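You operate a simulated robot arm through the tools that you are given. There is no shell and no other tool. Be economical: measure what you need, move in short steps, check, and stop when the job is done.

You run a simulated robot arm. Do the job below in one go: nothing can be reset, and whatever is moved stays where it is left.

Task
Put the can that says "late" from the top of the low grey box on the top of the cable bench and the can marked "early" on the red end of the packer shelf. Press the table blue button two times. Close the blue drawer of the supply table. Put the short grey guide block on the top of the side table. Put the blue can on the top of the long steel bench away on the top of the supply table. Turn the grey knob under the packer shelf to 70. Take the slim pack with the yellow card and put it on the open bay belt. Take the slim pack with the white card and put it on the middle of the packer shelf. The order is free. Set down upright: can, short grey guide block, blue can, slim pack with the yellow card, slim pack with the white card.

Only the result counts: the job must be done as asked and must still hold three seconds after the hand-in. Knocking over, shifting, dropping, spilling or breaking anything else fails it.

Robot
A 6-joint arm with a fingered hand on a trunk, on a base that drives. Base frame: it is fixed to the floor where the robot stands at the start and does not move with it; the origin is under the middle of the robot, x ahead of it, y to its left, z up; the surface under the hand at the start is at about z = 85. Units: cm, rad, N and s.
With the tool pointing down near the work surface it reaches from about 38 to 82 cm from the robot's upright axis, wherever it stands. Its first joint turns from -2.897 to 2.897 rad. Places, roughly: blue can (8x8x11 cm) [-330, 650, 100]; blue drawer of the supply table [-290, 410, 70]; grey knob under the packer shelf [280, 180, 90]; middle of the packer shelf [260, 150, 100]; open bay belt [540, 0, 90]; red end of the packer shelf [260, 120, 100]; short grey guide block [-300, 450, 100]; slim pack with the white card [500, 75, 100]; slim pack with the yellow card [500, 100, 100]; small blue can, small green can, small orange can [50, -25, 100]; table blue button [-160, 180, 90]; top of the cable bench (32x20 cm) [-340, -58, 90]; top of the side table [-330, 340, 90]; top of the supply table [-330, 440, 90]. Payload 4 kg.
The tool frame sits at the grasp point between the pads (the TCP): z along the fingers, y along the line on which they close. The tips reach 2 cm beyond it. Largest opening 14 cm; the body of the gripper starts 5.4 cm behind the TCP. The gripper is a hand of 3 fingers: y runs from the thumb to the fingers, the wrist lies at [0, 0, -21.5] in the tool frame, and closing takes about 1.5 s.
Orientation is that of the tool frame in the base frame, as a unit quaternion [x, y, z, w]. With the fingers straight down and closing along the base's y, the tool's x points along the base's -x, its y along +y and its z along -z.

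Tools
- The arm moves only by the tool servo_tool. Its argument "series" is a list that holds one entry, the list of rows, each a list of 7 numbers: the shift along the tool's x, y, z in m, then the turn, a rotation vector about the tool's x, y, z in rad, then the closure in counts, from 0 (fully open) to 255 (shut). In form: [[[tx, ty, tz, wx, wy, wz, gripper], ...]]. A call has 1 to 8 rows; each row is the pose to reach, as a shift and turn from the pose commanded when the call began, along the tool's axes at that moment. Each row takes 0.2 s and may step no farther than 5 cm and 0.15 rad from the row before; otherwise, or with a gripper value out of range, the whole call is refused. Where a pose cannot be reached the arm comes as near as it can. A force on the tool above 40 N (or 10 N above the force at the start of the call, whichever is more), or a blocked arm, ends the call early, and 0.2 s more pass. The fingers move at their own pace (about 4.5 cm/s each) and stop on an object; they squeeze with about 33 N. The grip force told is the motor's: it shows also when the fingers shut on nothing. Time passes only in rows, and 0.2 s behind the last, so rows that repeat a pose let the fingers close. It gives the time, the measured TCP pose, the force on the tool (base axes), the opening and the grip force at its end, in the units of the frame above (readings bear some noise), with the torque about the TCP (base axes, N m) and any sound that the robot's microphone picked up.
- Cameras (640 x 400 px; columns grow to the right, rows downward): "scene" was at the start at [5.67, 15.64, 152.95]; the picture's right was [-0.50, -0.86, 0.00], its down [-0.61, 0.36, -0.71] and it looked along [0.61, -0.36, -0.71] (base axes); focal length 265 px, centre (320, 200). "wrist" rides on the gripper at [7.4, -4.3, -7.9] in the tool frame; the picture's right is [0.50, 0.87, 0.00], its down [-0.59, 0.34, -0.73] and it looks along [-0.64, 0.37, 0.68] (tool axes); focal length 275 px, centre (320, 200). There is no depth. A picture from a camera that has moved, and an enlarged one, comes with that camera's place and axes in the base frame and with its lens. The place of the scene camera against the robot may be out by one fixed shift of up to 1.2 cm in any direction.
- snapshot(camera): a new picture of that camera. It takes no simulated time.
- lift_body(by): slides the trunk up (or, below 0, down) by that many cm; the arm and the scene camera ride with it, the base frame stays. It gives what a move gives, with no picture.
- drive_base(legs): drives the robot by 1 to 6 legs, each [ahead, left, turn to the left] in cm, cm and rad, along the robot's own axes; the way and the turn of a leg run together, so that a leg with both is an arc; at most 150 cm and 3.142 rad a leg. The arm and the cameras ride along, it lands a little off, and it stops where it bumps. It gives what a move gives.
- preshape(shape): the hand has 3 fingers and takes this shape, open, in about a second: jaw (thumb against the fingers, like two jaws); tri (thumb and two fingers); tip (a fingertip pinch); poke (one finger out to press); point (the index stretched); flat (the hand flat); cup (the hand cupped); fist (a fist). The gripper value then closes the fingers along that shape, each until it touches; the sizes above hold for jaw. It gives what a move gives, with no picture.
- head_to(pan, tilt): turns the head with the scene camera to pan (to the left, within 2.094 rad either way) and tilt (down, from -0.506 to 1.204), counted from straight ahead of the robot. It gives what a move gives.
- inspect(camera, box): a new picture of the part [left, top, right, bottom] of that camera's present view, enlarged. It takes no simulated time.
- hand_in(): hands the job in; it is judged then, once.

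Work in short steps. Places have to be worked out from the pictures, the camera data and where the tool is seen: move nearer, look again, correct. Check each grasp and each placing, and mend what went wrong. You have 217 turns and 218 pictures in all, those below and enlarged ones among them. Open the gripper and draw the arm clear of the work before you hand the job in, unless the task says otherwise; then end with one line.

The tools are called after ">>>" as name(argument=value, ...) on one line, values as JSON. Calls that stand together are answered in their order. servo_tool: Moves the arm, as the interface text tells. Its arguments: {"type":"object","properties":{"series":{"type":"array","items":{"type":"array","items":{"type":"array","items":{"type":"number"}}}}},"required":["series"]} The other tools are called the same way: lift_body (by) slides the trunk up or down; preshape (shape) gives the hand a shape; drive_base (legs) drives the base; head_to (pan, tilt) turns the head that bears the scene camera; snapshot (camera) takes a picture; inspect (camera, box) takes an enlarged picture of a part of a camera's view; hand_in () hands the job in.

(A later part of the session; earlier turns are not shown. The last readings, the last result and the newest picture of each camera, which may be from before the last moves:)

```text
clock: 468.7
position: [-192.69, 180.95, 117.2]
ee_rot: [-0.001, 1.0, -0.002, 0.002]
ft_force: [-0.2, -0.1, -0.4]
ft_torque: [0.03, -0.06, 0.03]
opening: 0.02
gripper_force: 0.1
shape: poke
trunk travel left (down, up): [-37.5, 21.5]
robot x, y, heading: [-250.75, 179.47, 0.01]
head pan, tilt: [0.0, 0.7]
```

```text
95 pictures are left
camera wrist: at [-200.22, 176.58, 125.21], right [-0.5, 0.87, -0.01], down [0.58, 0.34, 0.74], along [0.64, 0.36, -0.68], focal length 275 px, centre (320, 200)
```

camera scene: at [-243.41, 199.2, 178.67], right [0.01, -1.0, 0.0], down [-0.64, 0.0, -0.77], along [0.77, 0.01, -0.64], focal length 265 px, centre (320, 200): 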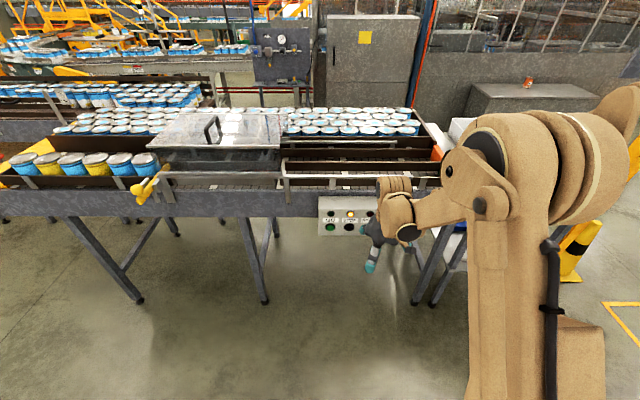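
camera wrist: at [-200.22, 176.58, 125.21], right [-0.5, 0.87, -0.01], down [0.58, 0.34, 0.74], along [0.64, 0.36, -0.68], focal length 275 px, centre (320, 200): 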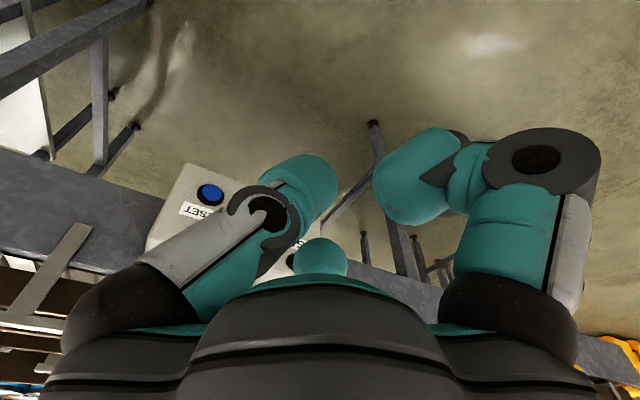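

Triangulated blue RESET button at [-150.4, 176.7, 83.5]. I extend, pitch the hand horizontal and lower the trunk.

>>> servo_tool(series=[[[-0.045, -0.01, 0, 0, 0, 0, 0], [-0.09, -0.02, 0, 0, 0, 0, 0], [-0.135, -0.03, 0, 0, 0, 0, 0], [-0.17, -0.042, 0, 0, 0, 0, 0], [-0.17, -0.042, 0, 0, -0.14, 0, 0], [-0.17, -0.042, 0, 0, -0.28, 0, 0], [-0.17, -0.042, 0, 0, -0.42, 0, 0], [-0.17, -0.042, 0, 0, -0.56, 0, 0]]])

>>> servo_tool(series=[[[0, 0, 0, 0, -0.13, 0, 0], [0, 0, 0, 0, -0.26, 0, 0], [0, 0, 0, 0, -0.39, 0, 0], [0, 0, 0, 0, -0.52, 0, 0], [0, 0, 0, 0, -0.65, 0, 0], [0, 0, 0, 0, -0.78, 0, 0], [0, 0, 0, 0, -0.91, 0, 0], [0, 0, 0, 0, -1.0, 0, 0]]])

>>> lift_body(by=-33)

>>> snapshot(camera="wrist")

>>> snapshot(camera="scene")

```text
clock: 470.5
position: [-175.77, 176.78, 117.38]
ee_rot: [-0.001, 0.96, -0.003, 0.281]
ft_force: [-0.2, 0.2, -0.5]
ft_torque: [-0.02, -0.01, -0.02]
opening: 0.0
gripper_force: 0.1
shape: poke
trunk travel left (down, up): [-37.5, 21.5]
robot x, y, heading: [-250.51, 179.45, 0.007]
head pan, tilt: [0.0, 0.7]
```

```text
clock: 472.3
position: [-174.71, 176.63, 117.93]
ee_rot: [-0.004, 0.719, 0.001, 0.695]
ft_force: [0.3, -0.1, 0.5]
ft_torque: [-0.01, -0.01, 0.03]
opening: 0.0
gripper_force: 0.0
shape: poke
out of reach, approached as far as the arm can: row 7, 8
trunk travel left (down, up): [-37.5, 21.5]
robot x, y, heading: [-250.51, 179.37, 0.004]
head pan, tilt: [0.0, 0.7]
```

```text
clock: 475.6
position: [-174.7, 176.63, 84.86]
ee_rot: [-0.003, 0.72, -0.001, 0.694]
ft_force: [0.6, -0.4, 0.6]
ft_torque: [0.03, -0.01, 0.01]
opening: 0.0
gripper_force: 0.1
shape: poke
trunk travel left (down, up): [-4.5, 54.5]
robot x, y, heading: [-250.18, 179.21, 0.009]
head pan, tilt: [0.0, 0.7]
```

```text
94 pictures are left
camera wrist: at [-182.88, 172.33, 77.86], right [-0.02, 0.86, -0.5], down [-0.71, 0.34, 0.61], along [0.7, 0.37, 0.61], focal length 275 px, centre (320, 200)
```

wrist: 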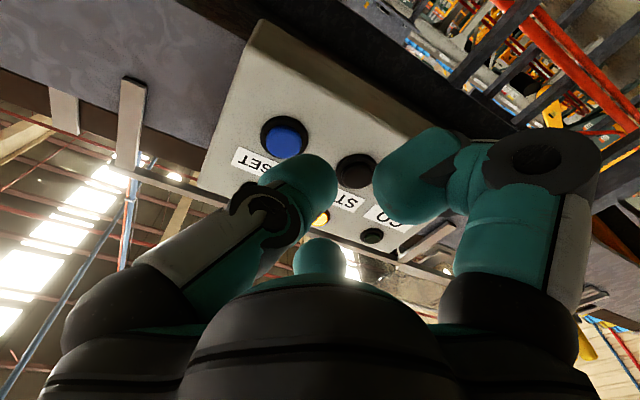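

```text
93 pictures are left
camera scene: at [-243.42, 199.2, 145.67], right [0.01, -1.0, 0.0], down [-0.64, 0.0, -0.76], along [0.76, 0.01, -0.64], focal length 265 px, centre (320, 200)
```

scene: 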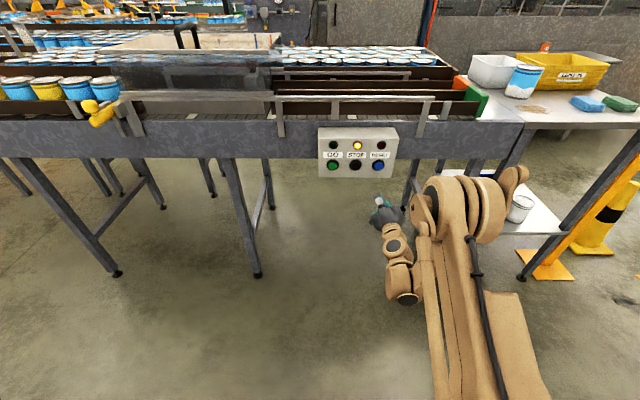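

I look at the hand's poke finger closely.

>>> inspect(camera="scene", box=[310, 120, 430, 240])

```text
3.33 times, centred on (370, 180) of scene
camera zoom: at [-243.42, 199.2, 145.67], right [0.01, -1.0, 0.0], down [-0.64, 0.0, -0.76], along [0.76, 0.01, -0.64], focal length 883 px, centre (153, 267)
```

zoom: 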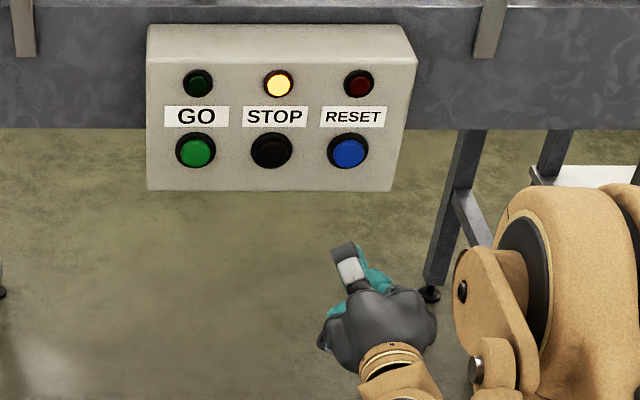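

Re-triangulating with both cameras now gives the button at [-159.8, 177.7, 92.2]. I raise 7 cm and align.

>>> lift_body(by=7.3)

>>> servo_tool(series=[[[0, 0.017, 0.0, 0, 0, 0, 0], [0, 0.017, 0.03, 0, 0, 0, 0], [0, 0.017, 0.05, 0, 0, 0, 0], [0, 0.017, 0.05, 0, 0, 0, 0]]])

>>> snapshot(camera="wrist")

>>> inspect(camera="scene", box=[310, 120, 430, 240])

```text
clock: 476.7
position: [-174.61, 176.81, 92.21]
ee_rot: [-0.005, 0.72, 0.001, 0.694]
ft_force: [-0.3, 0.5, -0.2]
ft_torque: [-0.01, -0.03, -0.03]
opening: 0.0
gripper_force: 0.0
shape: poke
trunk travel left (down, up): [-11.8, 47.2]
robot x, y, heading: [-250.49, 179.43, 0.009]
head pan, tilt: [0.0, 0.7]
```

```text
clock: 477.7
position: [-169.66, 178.47, 91.94]
ee_rot: [-0.004, 0.721, 0.0, 0.693]
ft_force: [0.6, -0.1, -0.7]
ft_torque: [-0.01, 0.01, -0.01]
opening: 0.0
gripper_force: 0.1
shape: poke
trunk travel left (down, up): [-11.8, 47.2]
robot x, y, heading: [-250.03, 179.35, 0.01]
head pan, tilt: [0.0, 0.7]
```

```text
91 pictures are left
camera wrist: at [-177.88, 174.01, 84.91], right [-0.02, 0.86, -0.5], down [-0.71, 0.34, 0.61], along [0.7, 0.37, 0.61], focal length 275 px, centre (320, 200)
```

wrist: 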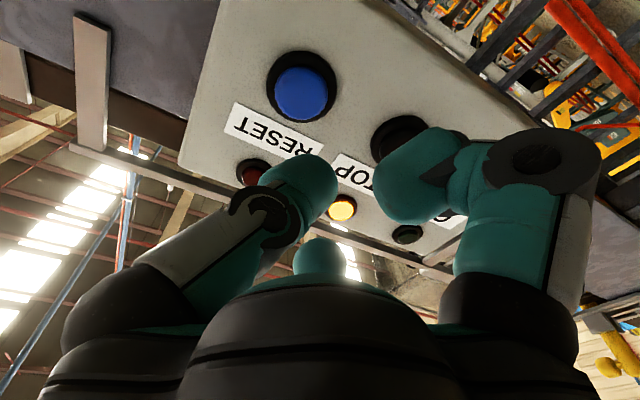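

```text
3.33 times, centred on (370, 180) of scene
camera zoom: at [-243.42, 199.2, 152.96], right [0.01, -1.0, 0.0], down [-0.64, 0.0, -0.76], along [0.76, 0.01, -0.64], focal length 883 px, centre (153, 267)
```

zoom: 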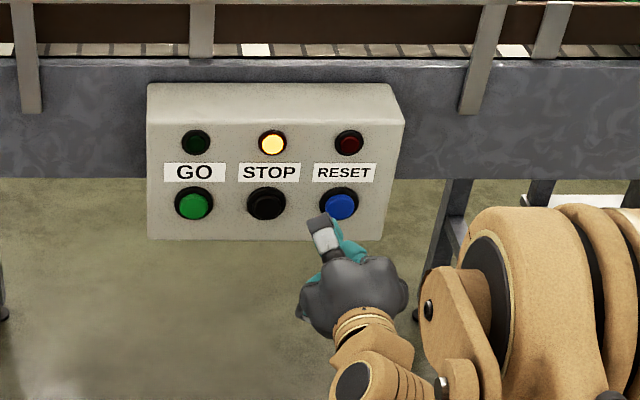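

Aligned with the blue button. I advance in small steps until a press is felt.

>>> servo_tool(series=[[[0, -0.003, 0.02, 0, 0, 0, 0], [0, -0.003, 0.04, 0, 0, 0, 0], [0, -0.003, 0.055, 0, 0, 0, 0], [0, -0.003, 0.065, 0, 0, 0, 0]]])

>>> snapshot(camera="wrist")

>>> inspect(camera="scene", box=[310, 120, 430, 240])

```text
clock: 478.7
position: [-163.3, 178.35, 91.83]
ee_rot: [-0.004, 0.721, 0.0, 0.693]
ft_force: [-0.1, -0.5, -0.7]
ft_torque: [0.03, 0.0, 0.01]
opening: 0.02
gripper_force: 0.0
shape: poke
trunk travel left (down, up): [-11.8, 47.2]
robot x, y, heading: [-250.43, 179.77, 0.006]
head pan, tilt: [0.0, 0.7]
```

```text
89 pictures are left
camera wrist: at [-171.36, 173.82, 84.66], right [-0.02, 0.86, -0.5], down [-0.71, 0.34, 0.61], along [0.7, 0.38, 0.61], focal length 275 px, centre (320, 200)
```

wrist: 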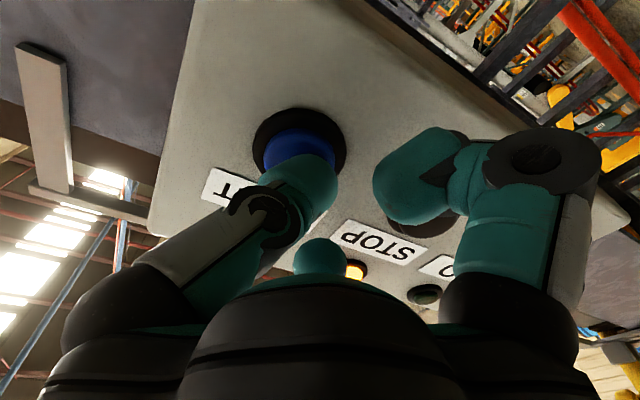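

```text
3.33 times, centred on (370, 180) of scene
camera zoom: at [-243.39, 199.2, 152.96], right [0.01, -1.0, 0.0], down [-0.64, 0.0, -0.76], along [0.76, 0.01, -0.64], focal length 883 px, centre (153, 267)
```

zoom: 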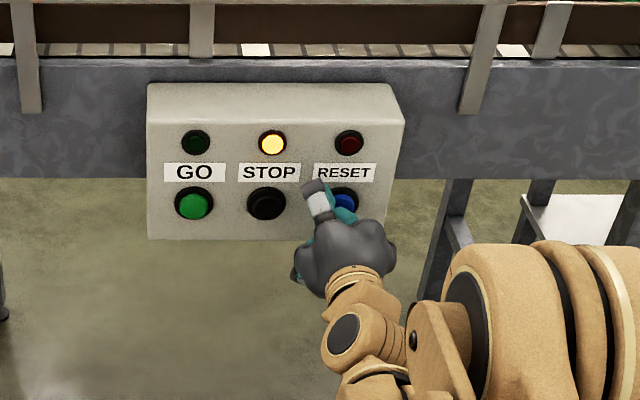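

>>> servo_tool(series=[[[0, 0, 0.005, 0, 0, 0, 0], [0, 0, 0.01, 0, 0, 0, 0], [0, 0, 0.015, 0, 0, 0, 0], [0, 0, 0.02, 0, 0, 0, 0], [0, 0, 0.025, 0, 0, 0, 0], [0, 0, 0.03, 0, 0, 0, 0]]])

>>> snapshot(camera="wrist")

>>> inspect(camera="scene", box=[310, 120, 430, 240])

```text
clock: 479.6
position: [-161.9, 177.91, 91.96]
ee_rot: [-0.003, 0.719, -0.001, 0.695]
ft_force: [-19.5, 1.5, 1.2]
ft_torque: [0.0, -0.12, 0.19]
opening: 0.0
gripper_force: 0.0
shape: poke
trunk travel left (down, up): [-11.8, 47.2]
robot x, y, heading: [-250.43, 179.43, 0.009]
head pan, tilt: [0.0, 0.7]
heard: click
stopped in row 4: the force on the tool passed its limit at 42 N (the readings are from after the stop); the commanded pose is now the measured one
```

```text
87 pictures are left
camera wrist: at [-170.16, 173.45, 84.81], right [-0.02, 0.86, -0.5], down [-0.71, 0.34, 0.61], along [0.7, 0.37, 0.61], focal length 275 px, centre (320, 200)
```

wrist: 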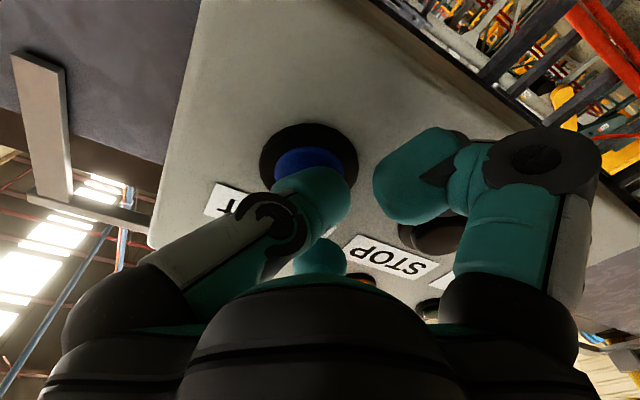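

```text
3.33 times, centred on (370, 180) of scene
camera zoom: at [-243.93, 199.13, 152.99], right [0.0, -1.0, 0.0], down [-0.64, 0.0, -0.77], along [0.77, 0.0, -0.64], focal length 883 px, centre (153, 267)
```

zoom: 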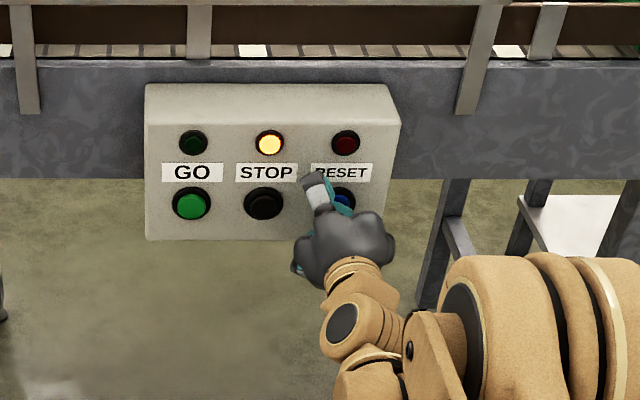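

One click heard. I retract 2.5 cm, wait, then press once more.

>>> servo_tool(series=[[[0, 0, -0.015, 0, 0, 0, 0], [0, 0, -0.025, 0, 0, 0, 0], [0, 0, -0.025, 0, 0, 0, 0]]])

>>> servo_tool(series=[[[0, 0, 0.01, 0, 0, 0, 0], [0, 0, 0.02, 0, 0, 0, 0], [0, 0, 0.025, 0, 0, 0, 0], [0, 0, 0.03, 0, 0, 0, 0], [0, 0, 0.035, 0, 0, 0, 0], [0, 0, 0.04, 0, 0, 0, 0]]])

>>> servo_tool(series=[[[0, 0, -0.02, 0, 0, 0, 0], [0, 0, -0.06, 0, 0, 0, 0], [0, 0, -0.1, 0, 0, 0, 0], [0, 0, -0.11, 0, 0, 0, 0]]])

>>> inspect(camera="scene", box=[310, 120, 430, 240])

```text
clock: 480.4
position: [-164.11, 177.88, 91.73]
ee_rot: [-0.003, 0.721, -0.001, 0.693]
ft_force: [0.3, -0.4, 0.6]
ft_torque: [0.02, 0.04, 0.0]
opening: 0.0
gripper_force: 0.0
shape: poke
trunk travel left (down, up): [-11.8, 47.2]
robot x, y, heading: [-250.16, 179.41, 0.006]
head pan, tilt: [0.0, 0.7]
```

```text
clock: 481.3
position: [-161.86, 177.61, 91.91]
ee_rot: [-0.001, 0.719, -0.002, 0.694]
ft_force: [-19.2, 1.2, 0.3]
ft_torque: [-0.01, -0.15, 0.21]
opening: 0.01
gripper_force: 0.1
shape: poke
trunk travel left (down, up): [-11.8, 47.2]
robot x, y, heading: [-251.05, 179.23, 0.011]
head pan, tilt: [0.0, 0.7]
heard: click
stopped in row 4: the force on the tool passed its limit at 42 N (the readings are from after the stop); the commanded pose is now the measured one
```

```text
clock: 482.3
position: [-172.65, 177.7, 92.02]
ee_rot: [-0.002, 0.72, -0.002, 0.694]
ft_force: [0.3, -0.3, 0.0]
ft_torque: [0.02, 0.01, 0.01]
opening: 0.0
gripper_force: 0.0
shape: poke
trunk travel left (down, up): [-11.8, 47.2]
robot x, y, heading: [-250.48, 179.29, 0.005]
head pan, tilt: [0.0, 0.7]
```

```text
3.33 times, centred on (370, 180) of scene
camera zoom: at [-243.51, 199.15, 152.96], right [0.0, -1.0, 0.0], down [-0.64, 0.0, -0.76], along [0.76, 0.0, -0.64], focal length 883 px, centre (153, 267)
```

zoom: 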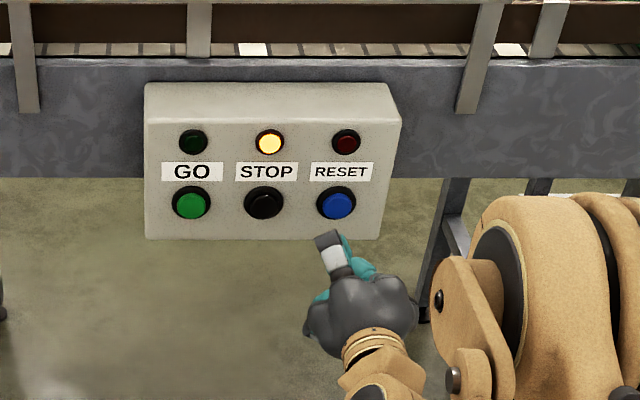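

Two clicks registered. Next the blue drawer at [-290,410,70]; I drive north and look left.

>>> drive_base(legs=[[0, 0, 1.565], [140, -25, 0]])

>>> head_to(pan=0.9, tilt=0.45)

>>> snapshot(camera="scene")

```text
clock: 493.2
position: [-223.27, 397.16, 92.04]
ee_rot: [0.509, -0.509, -0.488, -0.493]
ft_force: [0.3, 0.7, 0.4]
ft_torque: [0.01, 0.03, 0.03]
opening: 0.0
gripper_force: 0.1
shape: poke
trunk travel left (down, up): [-11.8, 47.2]
robot x, y, heading: [-225.48, 319.56, 1.568]
head pan, tilt: [0.0, 0.7]
```

```text
clock: 494.4
position: [-223.43, 397.17, 92.07]
ee_rot: [-0.509, 0.509, 0.488, 0.493]
ft_force: [0.8, 0.0, 0.4]
ft_torque: [0.01, -0.01, 0.01]
opening: 0.01
gripper_force: 0.0
shape: poke
trunk travel left (down, up): [-11.8, 47.2]
robot x, y, heading: [-225.32, 319.26, 1.569]
head pan, tilt: [0.901, 0.45]
```

```text
84 pictures are left
camera scene: at [-250.88, 323.69, 155.18], right [0.62, 0.78, 0.0], down [0.34, -0.27, -0.9], along [-0.71, 0.56, -0.44], focal length 265 px, centre (320, 200)
```

scene: 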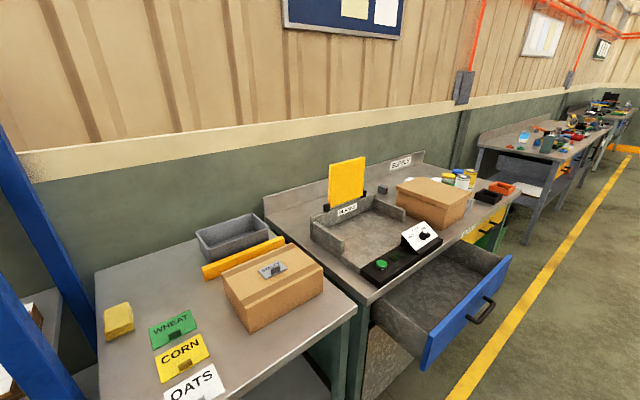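

The side table (cards) and the supply table with the open blue drawer (front x≈-273, y 388–456, z 60–76) are visible. I raise, pitch the hand partly and retract, then park facing the drawer.

>>> lift_body(by=30)

>>> preshape(shape="fist")

>>> servo_tool(series=[[[0, 0, -0.03, 0, 0.1, 0, 0], [0, 0, -0.06, 0, 0.2, 0, 0], [0, 0, -0.09, 0, 0.3, 0, 0], [0, 0, -0.12, 0, 0.4, 0, 0], [0, 0, -0.15, 0, 0.5, 0, 0], [0, 0, -0.18, 0, 0.55, 0, 0], [0, 0, -0.18, 0, 0.55, 0, 0]]])

>>> drive_base(legs=[[112, -14, 0], [0, 0, 1.571]])

>>> head_to(pan=0.0, tilt=0.75)

>>> snapshot(camera="scene")

```text
clock: 497.4
position: [-223.36, 397.25, 121.97]
ee_rot: [0.51, -0.509, -0.489, -0.492]
ft_force: [-0.1, 0.9, -0.4]
ft_torque: [-0.02, 0.01, -0.01]
opening: 0.0
gripper_force: 0.1
shape: poke
trunk travel left (down, up): [-41.8, 17.2]
robot x, y, heading: [-225.15, 319.37, 1.575]
head pan, tilt: [0.901, 0.45]
```

```text
clock: 498.3
position: [-223.25, 397.16, 121.94]
ee_rot: [0.51, -0.509, -0.488, -0.493]
ft_force: [0.6, -0.5, 0.1]
ft_torque: [0.0, -0.02, 0.04]
opening: 0.01
gripper_force: 0.1
shape: fist
trunk travel left (down, up): [-41.8, 17.2]
robot x, y, heading: [-225.24, 319.18, 1.571]
head pan, tilt: [0.901, 0.45]
```

```text
clock: 499.9
position: [-223.39, 381.25, 125.17]
ee_rot: [-0.624, 0.624, 0.331, 0.335]
ft_force: [-0.1, -0.1, -0.3]
ft_torque: [-0.02, 0.01, 0.0]
opening: 0.0
gripper_force: 0.0
shape: fist
out of reach, approached as far as the arm can: row 2, 3, 4, 5, 6, 7
trunk travel left (down, up): [-41.8, 17.2]
robot x, y, heading: [-225.54, 319.23, 1.572]
head pan, tilt: [0.901, 0.45]
```

```text
clock: 509.4
position: [-272.82, 432.69, 125.1]
ee_rot: [0.882, -0.006, -0.471, -0.006]
ft_force: [0.1, -0.6, 0.1]
ft_torque: [0.0, -0.02, -0.01]
opening: 0.01
gripper_force: 0.1
shape: fist
trunk travel left (down, up): [-41.8, 17.2]
robot x, y, heading: [-210.74, 430.22, 3.13]
head pan, tilt: [0.901, 0.45]
```

```text
clock: 510.6
position: [-272.81, 432.73, 125.15]
ee_rot: [0.882, -0.006, -0.471, -0.006]
ft_force: [0.5, -0.1, 0.2]
ft_torque: [-0.01, 0.0, 0.02]
opening: 0.0
gripper_force: 0.0
shape: fist
trunk travel left (down, up): [-41.8, 17.2]
robot x, y, heading: [-210.79, 430.41, 3.138]
head pan, tilt: [0.0, 0.75]
```

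```text
83 pictures are left
camera scene: at [-216.84, 411.9, 182.54], right [0.01, 1.0, 0.0], down [0.68, -0.01, -0.73], along [-0.73, 0.01, -0.68], focal length 265 px, centre (320, 200)
```

scene: 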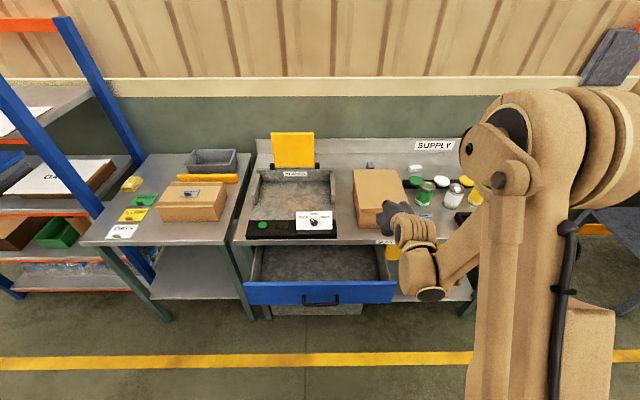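

The drawer front is at x≈-276, y 380–447. There's room behind me, so I back off 30 cm, return the hand to horizontal, extend and lower to z≈70.

>>> drive_base(legs=[[-32, 0, 0]])

>>> servo_tool(series=[[[0, 0, 0.03, 0, -0.1, 0, 0], [0, 0, 0.06, 0, -0.2, 0, 0], [0.01, 0, 0.09, 0, -0.3, 0, 0], [0.03, 0, 0.12, 0, -0.4, 0, 0], [0.05, 0, 0.15, 0, -0.5, 0, 0], [0.07, 0, 0.17, 0, -0.58, 0, 0], [0.09, 0, 0.17, 0, -0.58, 0, 0]]])

>>> lift_body(by=-40)

>>> snapshot(camera="scene")

```text
clock: 512.8
position: [-240.64, 432.22, 125.18]
ee_rot: [0.882, -0.004, -0.471, -0.005]
ft_force: [0.7, -0.2, 0.4]
ft_torque: [-0.03, 0.01, -0.01]
opening: 0.0
gripper_force: 0.0
shape: fist
trunk travel left (down, up): [-41.8, 17.2]
robot x, y, heading: [-178.9, 429.37, 3.137]
head pan, tilt: [0.0, 0.75]
```

```text
clock: 514.4
position: [-257.12, 432.81, 112.97]
ee_rot: [0.711, -0.004, -0.703, -0.007]
ft_force: [-0.5, -0.5, -0.1]
ft_torque: [-0.04, 0.02, 0.01]
opening: 0.0
gripper_force: 0.0
shape: fist
out of reach, approached as far as the arm can: row 1, 2, 3, 4, 5, 6, 7
trunk travel left (down, up): [-41.8, 17.2]
robot x, y, heading: [-178.24, 430.03, 3.129]
head pan, tilt: [0.0, 0.75]
```

```text
clock: 518.2
position: [-257.05, 432.87, 72.87]
ee_rot: [0.711, -0.002, -0.703, -0.006]
ft_force: [-0.1, 0.1, -0.4]
ft_torque: [0.01, -0.03, 0.02]
opening: 0.02
gripper_force: 0.0
shape: fist
trunk travel left (down, up): [-1.8, 57.2]
robot x, y, heading: [-178.43, 429.81, 3.129]
head pan, tilt: [0.0, 0.75]
```

```text
82 pictures are left
camera scene: at [-184.6, 411.58, 142.54], right [0.01, 1.0, 0.0], down [0.68, -0.01, -0.73], along [-0.73, 0.01, -0.68], focal length 265 px, centre (320, 200)
```

scene: 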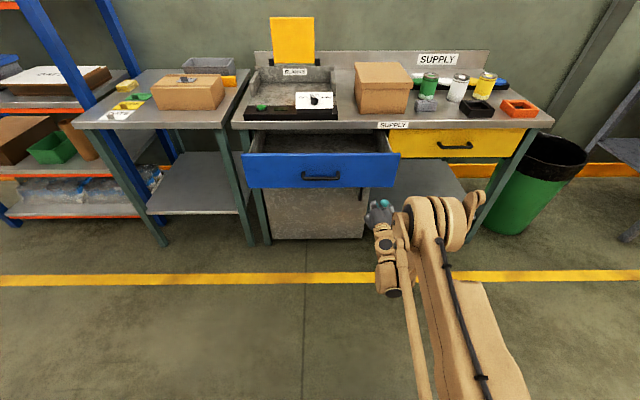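

Fist is aimed at the right half of the blue front. I push by driving forward.

>>> drive_base(legs=[[30, 0, 0]])

>>> snapshot(camera="scene")

```text
clock: 520.2
position: [-286.95, 433.02, 72.9]
ee_rot: [0.711, -0.003, -0.704, -0.006]
ft_force: [0.1, -0.3, -0.2]
ft_torque: [0.02, -0.01, -0.02]
opening: 0.0
gripper_force: 0.0
shape: fist
trunk travel left (down, up): [-1.8, 57.2]
robot x, y, heading: [-208.21, 430.01, 3.138]
head pan, tilt: [0.0, 0.75]
```

```text
81 pictures are left
camera scene: at [-214.37, 411.8, 142.54], right [0.01, 1.0, 0.0], down [0.68, 0.0, -0.73], along [-0.73, 0.01, -0.68], focal length 265 px, centre (320, 200)
```

scene: 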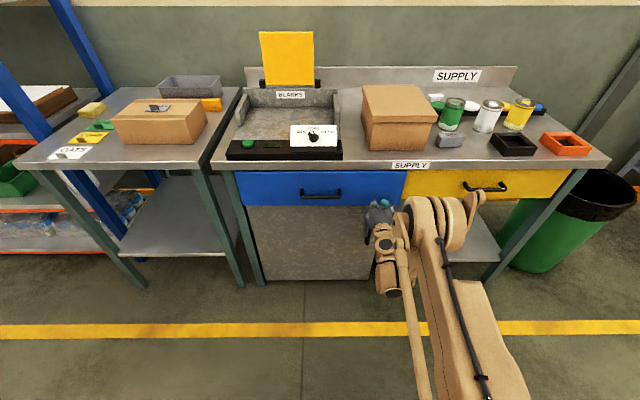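

>>> inspect(camera="scene", box=[200, 140, 600, 260])

>>> drive_base(legs=[[9, 0, 0]])

>>> inspect(camera="scene", box=[200, 140, 600, 260])

```text
1.60 times, centred on (400, 200) of scene
camera zoom: at [-214.37, 411.8, 142.54], right [0.01, 1.0, 0.0], down [0.68, 0.0, -0.73], along [-0.73, 0.01, -0.68], focal length 424 px, centre (192, 200)
```

zoom: 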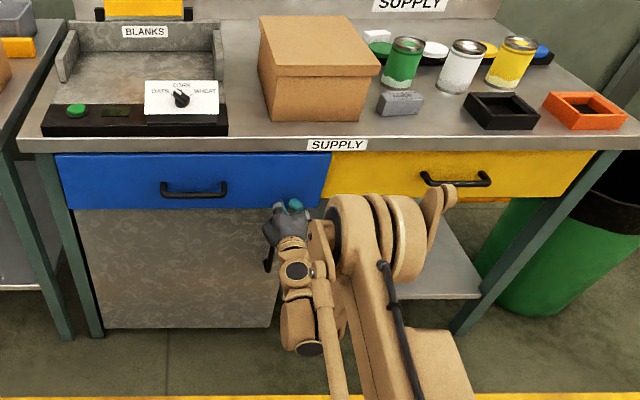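

```text
clock: 521.2
position: [-291.97, 433.38, 72.98]
ee_rot: [0.71, -0.006, -0.704, -0.009]
ft_force: [12.5, -1.0, 1.5]
ft_torque: [0.05, 0.09, -0.24]
opening: 0.03
gripper_force: 0.0
shape: fist
trunk travel left (down, up): [-1.8, 57.2]
robot x, y, heading: [-214.21, 430.22, 3.132]
head pan, tilt: [0.0, 0.75]
stopped in leg 1: the force on the tool passed its limit at 103 N (the readings are from after the stop); the commanded pose is now the measured one
```

```text
1.60 times, centred on (400, 200) of scene
camera zoom: at [-219.6, 411.84, 142.54], right [0.01, 1.0, 0.0], down [0.68, -0.01, -0.73], along [-0.73, 0.01, -0.68], focal length 424 px, centre (192, 200)
```

zoom: 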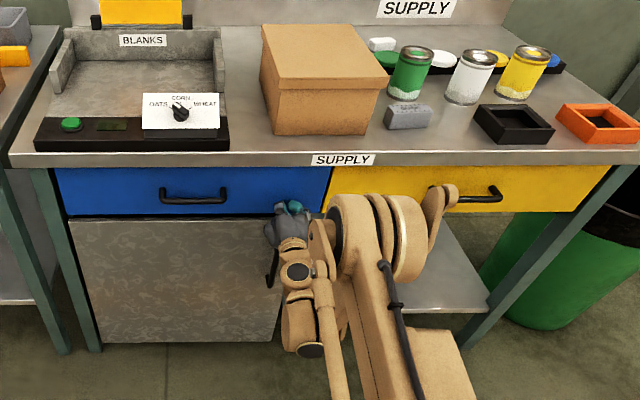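

The drawer is flush. The short grey block sits at about [-300, 460] on the supply table. I back off, raise, open to jaw and point the hand down.

>>> drive_base(legs=[[-12, 0, 0]])

>>> lift_body(by=40)

>>> preshape(shape="jaw")

>>> servo_tool(series=[[[-0.03, 0, -0.02, 0, 0.14, 0, 0], [-0.06, 0, -0.04, 0, 0.28, 0, 0], [-0.08, 0, -0.06, 0, 0.42, 0, 0], [-0.1, 0, -0.08, 0, 0.56, 0, 0], [-0.1, 0, -0.1, 0, 0.7, 0, 0], [-0.1, 0, -0.12, 0, 0.84, 0, 0], [-0.1, 0, -0.14, 0, 0.98, 0, 0], [-0.1, 0, -0.16, 0, 1.12, 0, 0]]])

>>> servo_tool(series=[[[0, 0, 0, 0, 0.12, 0, 0], [0, 0, 0, 0, 0.24, 0, 0], [0, 0, 0, 0, 0.36, 0, 0], [0, 0, 0, 0, 0.44, 0, 0], [0, 0, 0, 0, 0.44, 0, 0]]])

>>> snapshot(camera="scene")

```text
clock: 522.5
position: [-280.12, 433.17, 72.93]
ee_rot: [0.71, -0.006, -0.704, -0.008]
ft_force: [0.2, -0.2, 0.4]
ft_torque: [0.0, 0.03, 0.01]
opening: 0.02
gripper_force: 0.1
shape: fist
trunk travel left (down, up): [-1.8, 57.2]
robot x, y, heading: [-202.15, 429.97, 3.133]
head pan, tilt: [0.0, 0.75]
```

```text
clock: 526.3
position: [-280.13, 433.2, 112.94]
ee_rot: [0.71, -0.005, -0.704, -0.008]
ft_force: [0.0, 0.0, 0.1]
ft_torque: [-0.01, 0.0, 0.02]
opening: 0.0
gripper_force: 0.0
shape: fist
trunk travel left (down, up): [-41.8, 17.2]
robot x, y, heading: [-201.87, 430.29, 3.139]
head pan, tilt: [0.0, 0.75]
```

```text
clock: 527.2
position: [-280.15, 433.19, 113.01]
ee_rot: [0.711, -0.005, -0.704, -0.008]
ft_force: [-0.7, 0.0, -0.1]
ft_torque: [-0.04, 0.01, 0.04]
opening: 14.0
gripper_force: 0.0
shape: jaw
trunk travel left (down, up): [-41.8, 17.2]
robot x, y, heading: [-202.02, 429.93, 3.134]
head pan, tilt: [0.0, 0.75]
```

```text
clock: 529.0
position: [-264.21, 433.08, 123.14]
ee_rot: [0.976, -0.01, -0.218, -0.005]
ft_force: [0.1, 0.3, -0.6]
ft_torque: [-0.03, 0.01, -0.02]
opening: 13.99
gripper_force: 0.0
shape: jaw
out of reach, approached as far as the arm can: row 1
trunk travel left (down, up): [-41.8, 17.2]
robot x, y, heading: [-201.68, 430.09, 3.132]
head pan, tilt: [0.0, 0.75]
```

```text
clock: 530.2
position: [-264.22, 432.92, 123.15]
ee_rot: [1.0, -0.008, 0.0, -0.002]
ft_force: [-0.2, -0.5, -0.8]
ft_torque: [-0.04, 0.0, 0.01]
opening: 13.99
gripper_force: 0.0
shape: jaw
trunk travel left (down, up): [-41.8, 17.2]
robot x, y, heading: [-201.65, 430.23, 3.134]
head pan, tilt: [0.0, 0.75]
```

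```text
78 pictures are left
camera scene: at [-207.8, 411.77, 182.54], right [0.01, 1.0, 0.0], down [0.68, -0.01, -0.73], along [-0.73, 0.01, -0.68], focal length 265 px, centre (320, 200)
```

scene: 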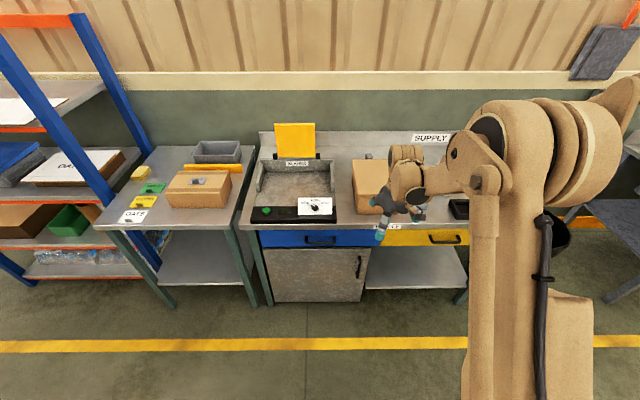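

Drawer fully closed. Now I strafe so the hand hovers near the grey block and measure it.

>>> drive_base(legs=[[24, -28, 0]])

>>> head_to(pan=-0.05, tilt=0.8)

>>> snapshot(camera="wrist")

>>> snapshot(camera="scene")

```text
clock: 532.6
position: [-287.97, 461.51, 122.96]
ee_rot: [1.0, -0.01, 0.0, -0.002]
ft_force: [0.3, 0.5, -0.4]
ft_torque: [-0.03, 0.0, -0.02]
opening: 14.01
gripper_force: 0.1
shape: jaw
trunk travel left (down, up): [-41.8, 17.2]
robot x, y, heading: [-225.63, 458.81, 3.131]
head pan, tilt: [0.0, 0.75]
```

```text
clock: 533.2
position: [-287.94, 461.32, 123.17]
ee_rot: [1.0, -0.01, -0.001, -0.003]
ft_force: [0.2, -1.3, 0.0]
ft_torque: [-0.01, 0.01, 0.01]
opening: 13.98
gripper_force: 0.1
shape: jaw
trunk travel left (down, up): [-41.8, 17.2]
robot x, y, heading: [-225.77, 458.58, 3.135]
head pan, tilt: [-0.051, 0.799]
```

```text
77 pictures are left
camera wrist: at [-280.47, 465.46, 130.98], right [0.48, -0.88, -0.01], down [-0.59, -0.33, 0.73], along [-0.64, -0.35, -0.68], focal length 275 px, centre (320, 200)
```

wrist: 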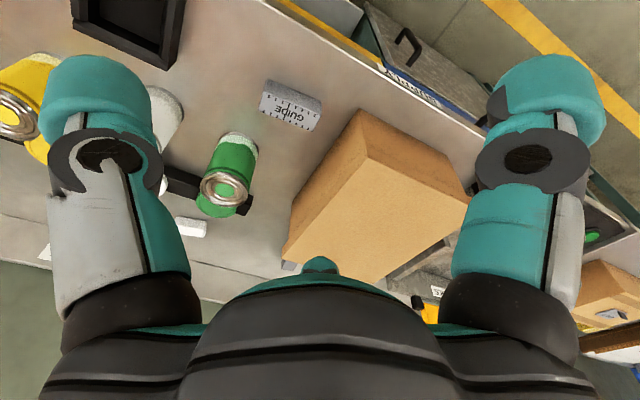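

```text
76 pictures are left
camera scene: at [-231.27, 440.68, 182.14], right [0.06, 1.0, 0.0], down [0.72, -0.04, -0.7], along [-0.7, 0.04, -0.72], focal length 265 px, centre (320, 200)
```

scene: 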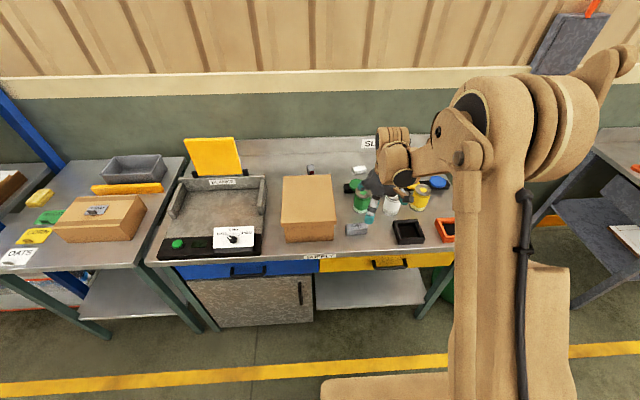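

>>> inspect(camera="wrist", box=[190, 50, 370, 170])

>>> inspect(camera="scene", box=[280, 150, 460, 260])

```text
3.33 times, centred on (280, 110) of wrist
camera zoom: at [-280.47, 465.46, 130.98], right [0.48, -0.88, -0.01], down [-0.59, -0.33, 0.73], along [-0.64, -0.35, -0.68], focal length 918 px, centre (453, 500)
```

zoom: 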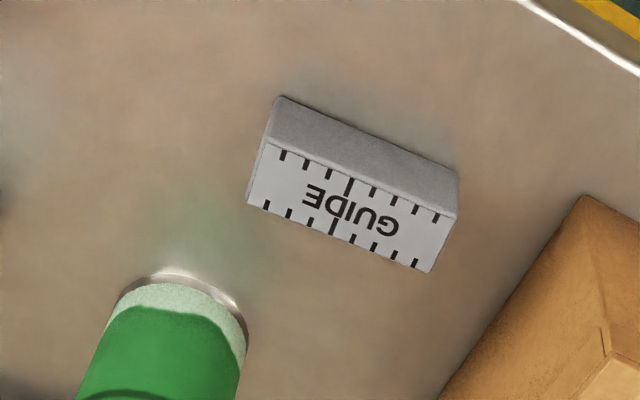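

```text
3.56 times, centred on (370, 205) of scene
camera zoom: at [-231.27, 440.68, 182.14], right [0.06, 1.0, 0.0], down [0.72, -0.04, -0.7], along [-0.7, 0.04, -0.72], focal length 942 px, centre (142, 182)
```

zoom: 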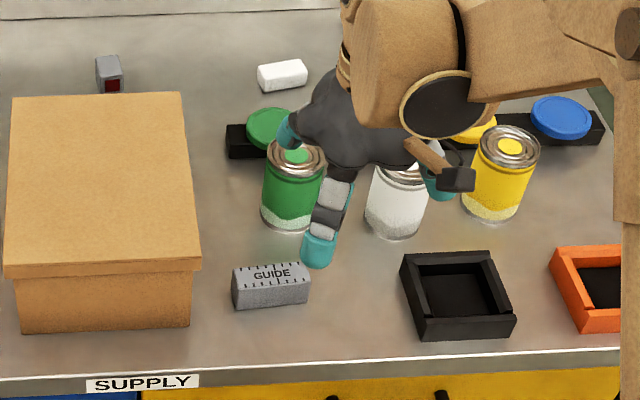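

Block "GUIDE": 8.6 cm along y, ~3.5 wide, 4.2 high, centre [-301, 459.6], table z≈89.8. I rotate the hand ~80° so the pads close across its width.

>>> servo_tool(series=[[[0, 0, 0, 0, 0, -0.14, 0], [0, 0, 0, 0, 0, -0.28, 0], [0, 0, 0, 0, 0, -0.42, 0], [0, 0, 0, 0, 0, -0.56, 0], [0, 0, 0, 0, 0, -0.7, 0], [0, 0, 0, 0, 0, -0.84, 0], [0, 0, 0, 0, 0, -0.98, 0], [0, 0, 0, 0, 0, -1.12, 0]]])

>>> servo_tool(series=[[[0, 0, 0, 0, 0, -0.12, 50], [0, 0, 0, 0, 0, -0.24, 50], [0, 0, 0, 0, 0, -0.24, 50]]])

```text
clock: 535.0
position: [-287.93, 461.44, 123.07]
ee_rot: [0.852, 0.523, 0.0, -0.002]
ft_force: [-1.0, -0.6, 0.3]
ft_torque: [0.0, 0.0, 0.01]
opening: 14.01
gripper_force: 0.0
shape: jaw
trunk travel left (down, up): [-41.8, 17.2]
robot x, y, heading: [-225.46, 458.34, 3.129]
head pan, tilt: [-0.051, 0.799]
```

```text
clock: 535.8
position: [-287.92, 461.37, 123.13]
ee_rot: [0.784, 0.621, 0.001, -0.002]
ft_force: [-0.7, -0.1, 0.3]
ft_torque: [0.0, 0.01, -0.01]
opening: 11.3
gripper_force: 0.0
shape: jaw
trunk travel left (down, up): [-41.8, 17.2]
robot x, y, heading: [-225.67, 458.37, 3.134]
head pan, tilt: [-0.051, 0.799]
```

Hand turned 77°. Move over the block and descend part way to check.

>>> servo_tool(series=[[[-0.012, -0.039, 0, 0, 0, 0, 50], [-0.025, -0.078, 0, 0, 0, 0, 50], [-0.037, -0.115, 0, 0, 0, 0, 50], [-0.037, -0.115, 0.04, 0, 0, 0, 50], [-0.037, -0.115, 0.08, 0, 0, 0, 50], [-0.037, -0.115, 0.12, 0, 0, 0, 50], [-0.037, -0.115, 0.16, 0, 0, 0, 50], [-0.037, -0.115, 0.18, 0, 0, 0, 50]]])

>>> snapshot(camera="wrist")

>>> inspect(camera="scene", box=[280, 150, 460, 260])

```text
clock: 537.6
position: [-300.04, 460.46, 104.98]
ee_rot: [0.784, 0.621, 0.001, -0.003]
ft_force: [0.0, 0.9, -0.2]
ft_torque: [0.0, 0.05, -0.02]
opening: 11.31
gripper_force: 0.1
shape: jaw
trunk travel left (down, up): [-41.8, 17.2]
robot x, y, heading: [-225.67, 458.33, 3.135]
head pan, tilt: [-0.051, 0.799]
```

```text
73 pictures are left
camera wrist: at [-302.59, 468.55, 113.02], right [0.96, 0.29, 0.0], down [0.2, -0.65, 0.73], along [0.21, -0.7, -0.68], focal length 275 px, centre (320, 200)
```

wrist: 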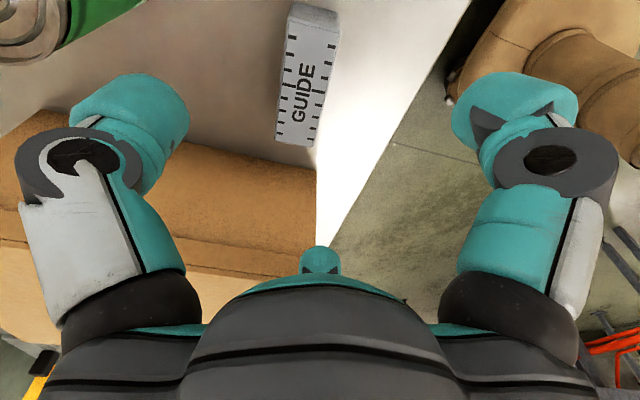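

```text
3.56 times, centred on (370, 205) of scene
camera zoom: at [-231.29, 440.68, 182.14], right [0.06, 1.0, 0.0], down [0.72, -0.04, -0.7], along [-0.7, 0.04, -0.72], focal length 942 px, centre (142, 182)
```

zoom: 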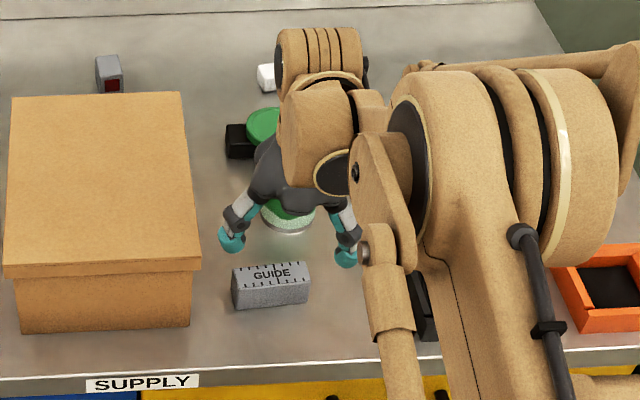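

Centered ([-301.3, 460]); descend and close.

>>> servo_tool(series=[[[0, -0.006, 0.04, 0, 0, 0, 50], [0, -0.006, 0.08, 0, 0, 0, 50], [0, -0.006, 0.105, 0, 0, 0, 50], [0, -0.006, 0.12, 0, 0, 0, 50], [0, -0.006, 0.126, 0, 0, 0, 50], [0, -0.006, 0.126, 0, 0, 0, 50]]])

>>> servo_tool(series=[[[0, 0, 0, 0, 0, 0, 120], [0, 0, 0, 0, 0, 0, 180], [0, 0, 0, 0, 0, 0, 255], [0, 0, 0, 0, 0, 0, 255], [0, 0, 0, 0, 0, 0, 255], [0, 0, 0, 0, 0, 0, 255], [0, 0, 0, 0, 0, 0, 255], [0, 0, 0, 0, 0, 0, 255]]])

>>> snapshot(camera="wrist")

```text
clock: 539.0
position: [-296.49, 460.61, 98.7]
ee_rot: [0.784, 0.621, 0.001, -0.003]
ft_force: [-0.4, -0.2, -0.3]
ft_torque: [0.02, -0.01, -0.01]
opening: 11.25
gripper_force: 0.0
shape: jaw
out of reach, approached as far as the arm can: row 1, 2, 3, 4, 5, 6
trunk travel left (down, up): [-41.8, 17.2]
robot x, y, heading: [-225.6, 458.69, 3.136]
head pan, tilt: [-0.051, 0.799]
```

```text
clock: 540.8
position: [-296.49, 460.51, 98.62]
ee_rot: [0.783, 0.622, 0.001, -0.003]
ft_force: [0.3, -0.2, 0.5]
ft_torque: [0.0, 0.04, -0.02]
opening: 0.0
gripper_force: 32.8
shape: jaw
trunk travel left (down, up): [-41.8, 17.2]
robot x, y, heading: [-225.55, 458.98, 3.131]
head pan, tilt: [-0.051, 0.799]
```

```text
71 pictures are left
camera wrist: at [-299.07, 468.74, 106.61], right [0.96, 0.29, 0.0], down [0.2, -0.65, 0.73], along [0.21, -0.7, -0.68], focal length 275 px, centre (320, 200)
```

wrist: 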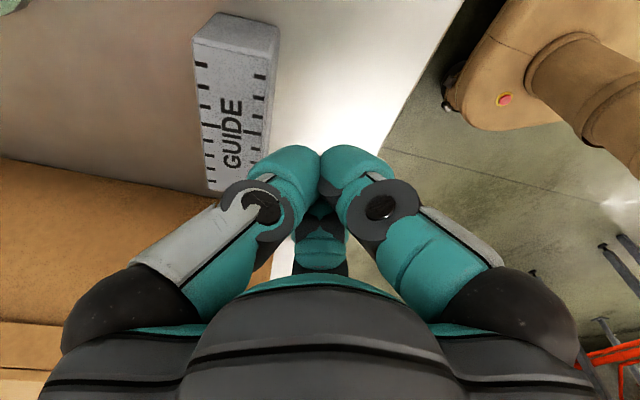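

The arm hit its reach limit at this trunk height. I open, go up 10 cm in correct x, then lower the trunk.

>>> servo_tool(series=[[[0, 0, -0.03, 0, 0, 0, 50], [-0.004, -0.02, -0.06, 0, 0, 0, 50], [-0.009, -0.04, -0.09, 0, 0, 0, 50], [-0.009, -0.04, -0.1, 0, 0, 0, 50], [-0.009, -0.04, -0.1, 0, 0, 0, 50], [-0.009, -0.04, -0.1, 0, 0, 0, 50]]])

>>> lift_body(by=-11)

>>> snapshot(camera="wrist")

```text
clock: 542.2
position: [-300.52, 460.72, 108.58]
ee_rot: [0.783, 0.621, 0.002, -0.003]
ft_force: [-0.4, 0.1, -0.7]
ft_torque: [-0.02, -0.01, 0.04]
opening: 11.28
gripper_force: 0.1
shape: jaw
trunk travel left (down, up): [-41.8, 17.2]
robot x, y, heading: [-225.38, 458.58, 3.126]
head pan, tilt: [-0.051, 0.799]
```

```text
clock: 543.6
position: [-300.54, 460.6, 97.66]
ee_rot: [0.784, 0.621, 0.001, -0.002]
ft_force: [0.8, 0.1, 0.0]
ft_torque: [-0.01, 0.0, -0.01]
opening: 11.29
gripper_force: 0.1
shape: jaw
trunk travel left (down, up): [-30.8, 28.2]
robot x, y, heading: [-225.67, 458.44, 3.133]
head pan, tilt: [-0.051, 0.799]
```

```text
70 pictures are left
camera wrist: at [-303.07, 468.78, 105.59], right [0.96, 0.29, 0.0], down [0.2, -0.65, 0.73], along [0.21, -0.7, -0.68], focal length 275 px, centre (320, 200)
```

wrist: 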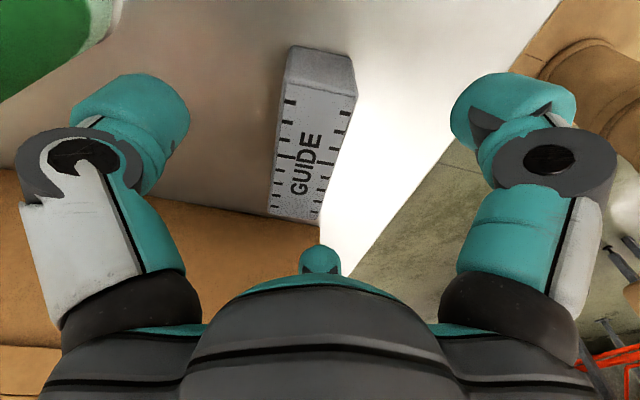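

>>> servo_tool(series=[[[0, 0, 0.02, 0, 0, 0, 50], [0, 0, 0.038, 0, 0, 0, 50], [0, 0, 0.05, 0, 0, 0, 50], [0, 0, 0.054, 0, 0, 0, 50], [0, 0, 0.054, 0, 0, 0, 50]]])

>>> servo_tool(series=[[[0, 0, 0, 0, 0, 0, 120], [0, 0, 0, 0, 0, 0, 180], [0, 0, 0, 0, 0, 0, 255], [0, 0, 0, 0, 0, 0, 255], [0, 0, 0, 0, 0, 0, 255], [0, 0, 0, 0, 0, 0, 255], [0, 0, 0, 0, 0, 0, 255], [0, 0, 0, 0, 0, 0, 255]]])

>>> snapshot(camera="wrist")

```text
clock: 544.8
position: [-300.55, 460.62, 92.17]
ee_rot: [0.784, 0.621, 0.002, -0.001]
ft_force: [-0.1, -0.6, 1.5]
ft_torque: [-0.03, 0.0, 0.0]
opening: 11.3
gripper_force: 0.1
shape: jaw
trunk travel left (down, up): [-30.8, 28.2]
robot x, y, heading: [-226.0, 458.34, 3.137]
head pan, tilt: [-0.051, 0.799]
```

```text
clock: 546.6
position: [-300.49, 460.67, 92.22]
ee_rot: [0.783, 0.621, 0.001, -0.002]
ft_force: [0.0, 0.1, -0.7]
ft_torque: [-0.01, 0.0, 0.0]
opening: 4.77
gripper_force: 32.9
shape: jaw
trunk travel left (down, up): [-30.8, 28.2]
robot x, y, heading: [-225.6, 458.52, 3.137]
head pan, tilt: [-0.051, 0.799]
```

```text
69 pictures are left
camera wrist: at [-303.1, 468.82, 100.14], right [0.96, 0.29, 0.0], down [0.2, -0.65, 0.73], along [0.21, -0.7, -0.68], focal length 275 px, centre (320, 200)
```

wrist: 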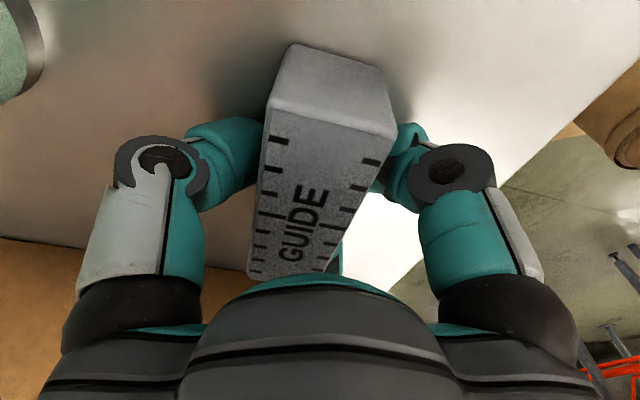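

Gripped. Lift and back away.

>>> servo_tool(series=[[[0, 0, -0.02, 0, 0, 0, 255], [0, 0, -0.05, 0, 0, 0, 255], [0, 0, -0.08, 0, 0, 0, 255], [0, 0, -0.12, 0, 0, 0, 255], [0, 0, -0.16, 0, 0, 0, 255], [0, 0, -0.16, 0, 0, 0, 255]]])

>>> drive_base(legs=[[-25, 0, 0], [0, 118, 0]])

>>> head_to(pan=-0.1, tilt=0.7)

>>> snapshot(camera="scene")

>>> snapshot(camera="wrist")

```text
clock: 548.0
position: [-300.54, 460.47, 108.31]
ee_rot: [0.784, 0.621, 0.001, -0.002]
ft_force: [-0.2, 0.3, -1.9]
ft_torque: [0.0, 0.02, 0.01]
opening: 4.76
gripper_force: 32.9
shape: jaw
trunk travel left (down, up): [-30.8, 28.2]
robot x, y, heading: [-225.81, 458.48, 3.136]
head pan, tilt: [-0.051, 0.799]
```

```text
clock: 555.4
position: [-276.7, 342.52, 108.3]
ee_rot: [0.784, 0.621, 0.002, -0.003]
ft_force: [-0.1, 0.1, -2.3]
ft_torque: [-0.04, -0.03, 0.01]
opening: 4.81
gripper_force: 33.3
shape: jaw
trunk travel left (down, up): [-30.8, 28.2]
robot x, y, heading: [-201.74, 340.25, 3.129]
head pan, tilt: [-0.051, 0.799]
```

```text
clock: 556.1
position: [-276.68, 342.51, 108.18]
ee_rot: [0.784, 0.621, 0.002, -0.003]
ft_force: [0.4, -0.3, -1.6]
ft_torque: [-0.04, 0.02, 0.0]
opening: 4.79
gripper_force: 32.7
shape: jaw
trunk travel left (down, up): [-30.8, 28.2]
robot x, y, heading: [-201.26, 340.35, 3.139]
head pan, tilt: [-0.099, 0.7]
```

```text
68 pictures are left
camera scene: at [-207.89, 322.95, 171.96], right [0.11, 0.99, 0.0], down [0.64, -0.07, -0.76], along [-0.76, 0.08, -0.64], focal length 265 px, centre (320, 200)
```

scene: 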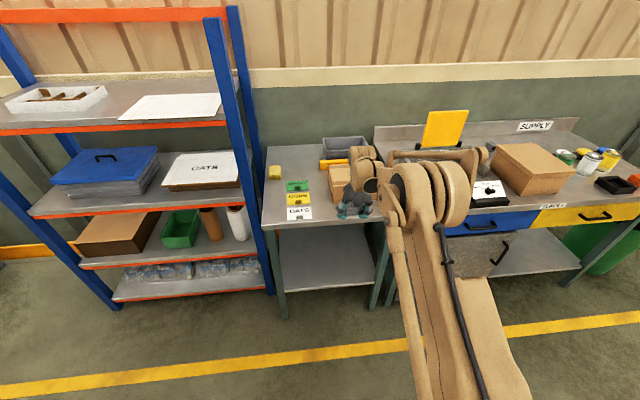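

```text
67 pictures are left
camera wrist: at [-279.26, 350.6, 116.22], right [0.96, 0.29, 0.0], down [0.2, -0.65, 0.73], along [0.21, -0.7, -0.68], focal length 275 px, centre (320, 200)
```

wrist: 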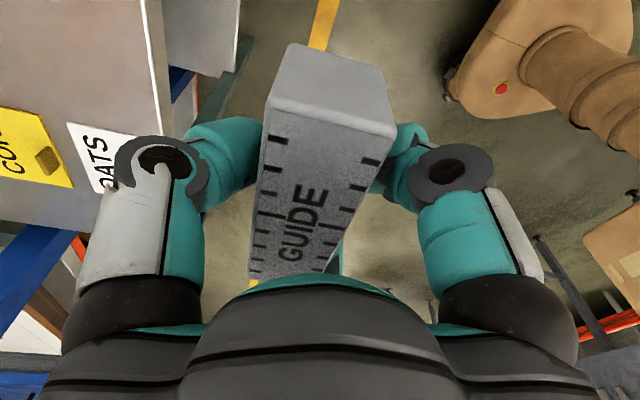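

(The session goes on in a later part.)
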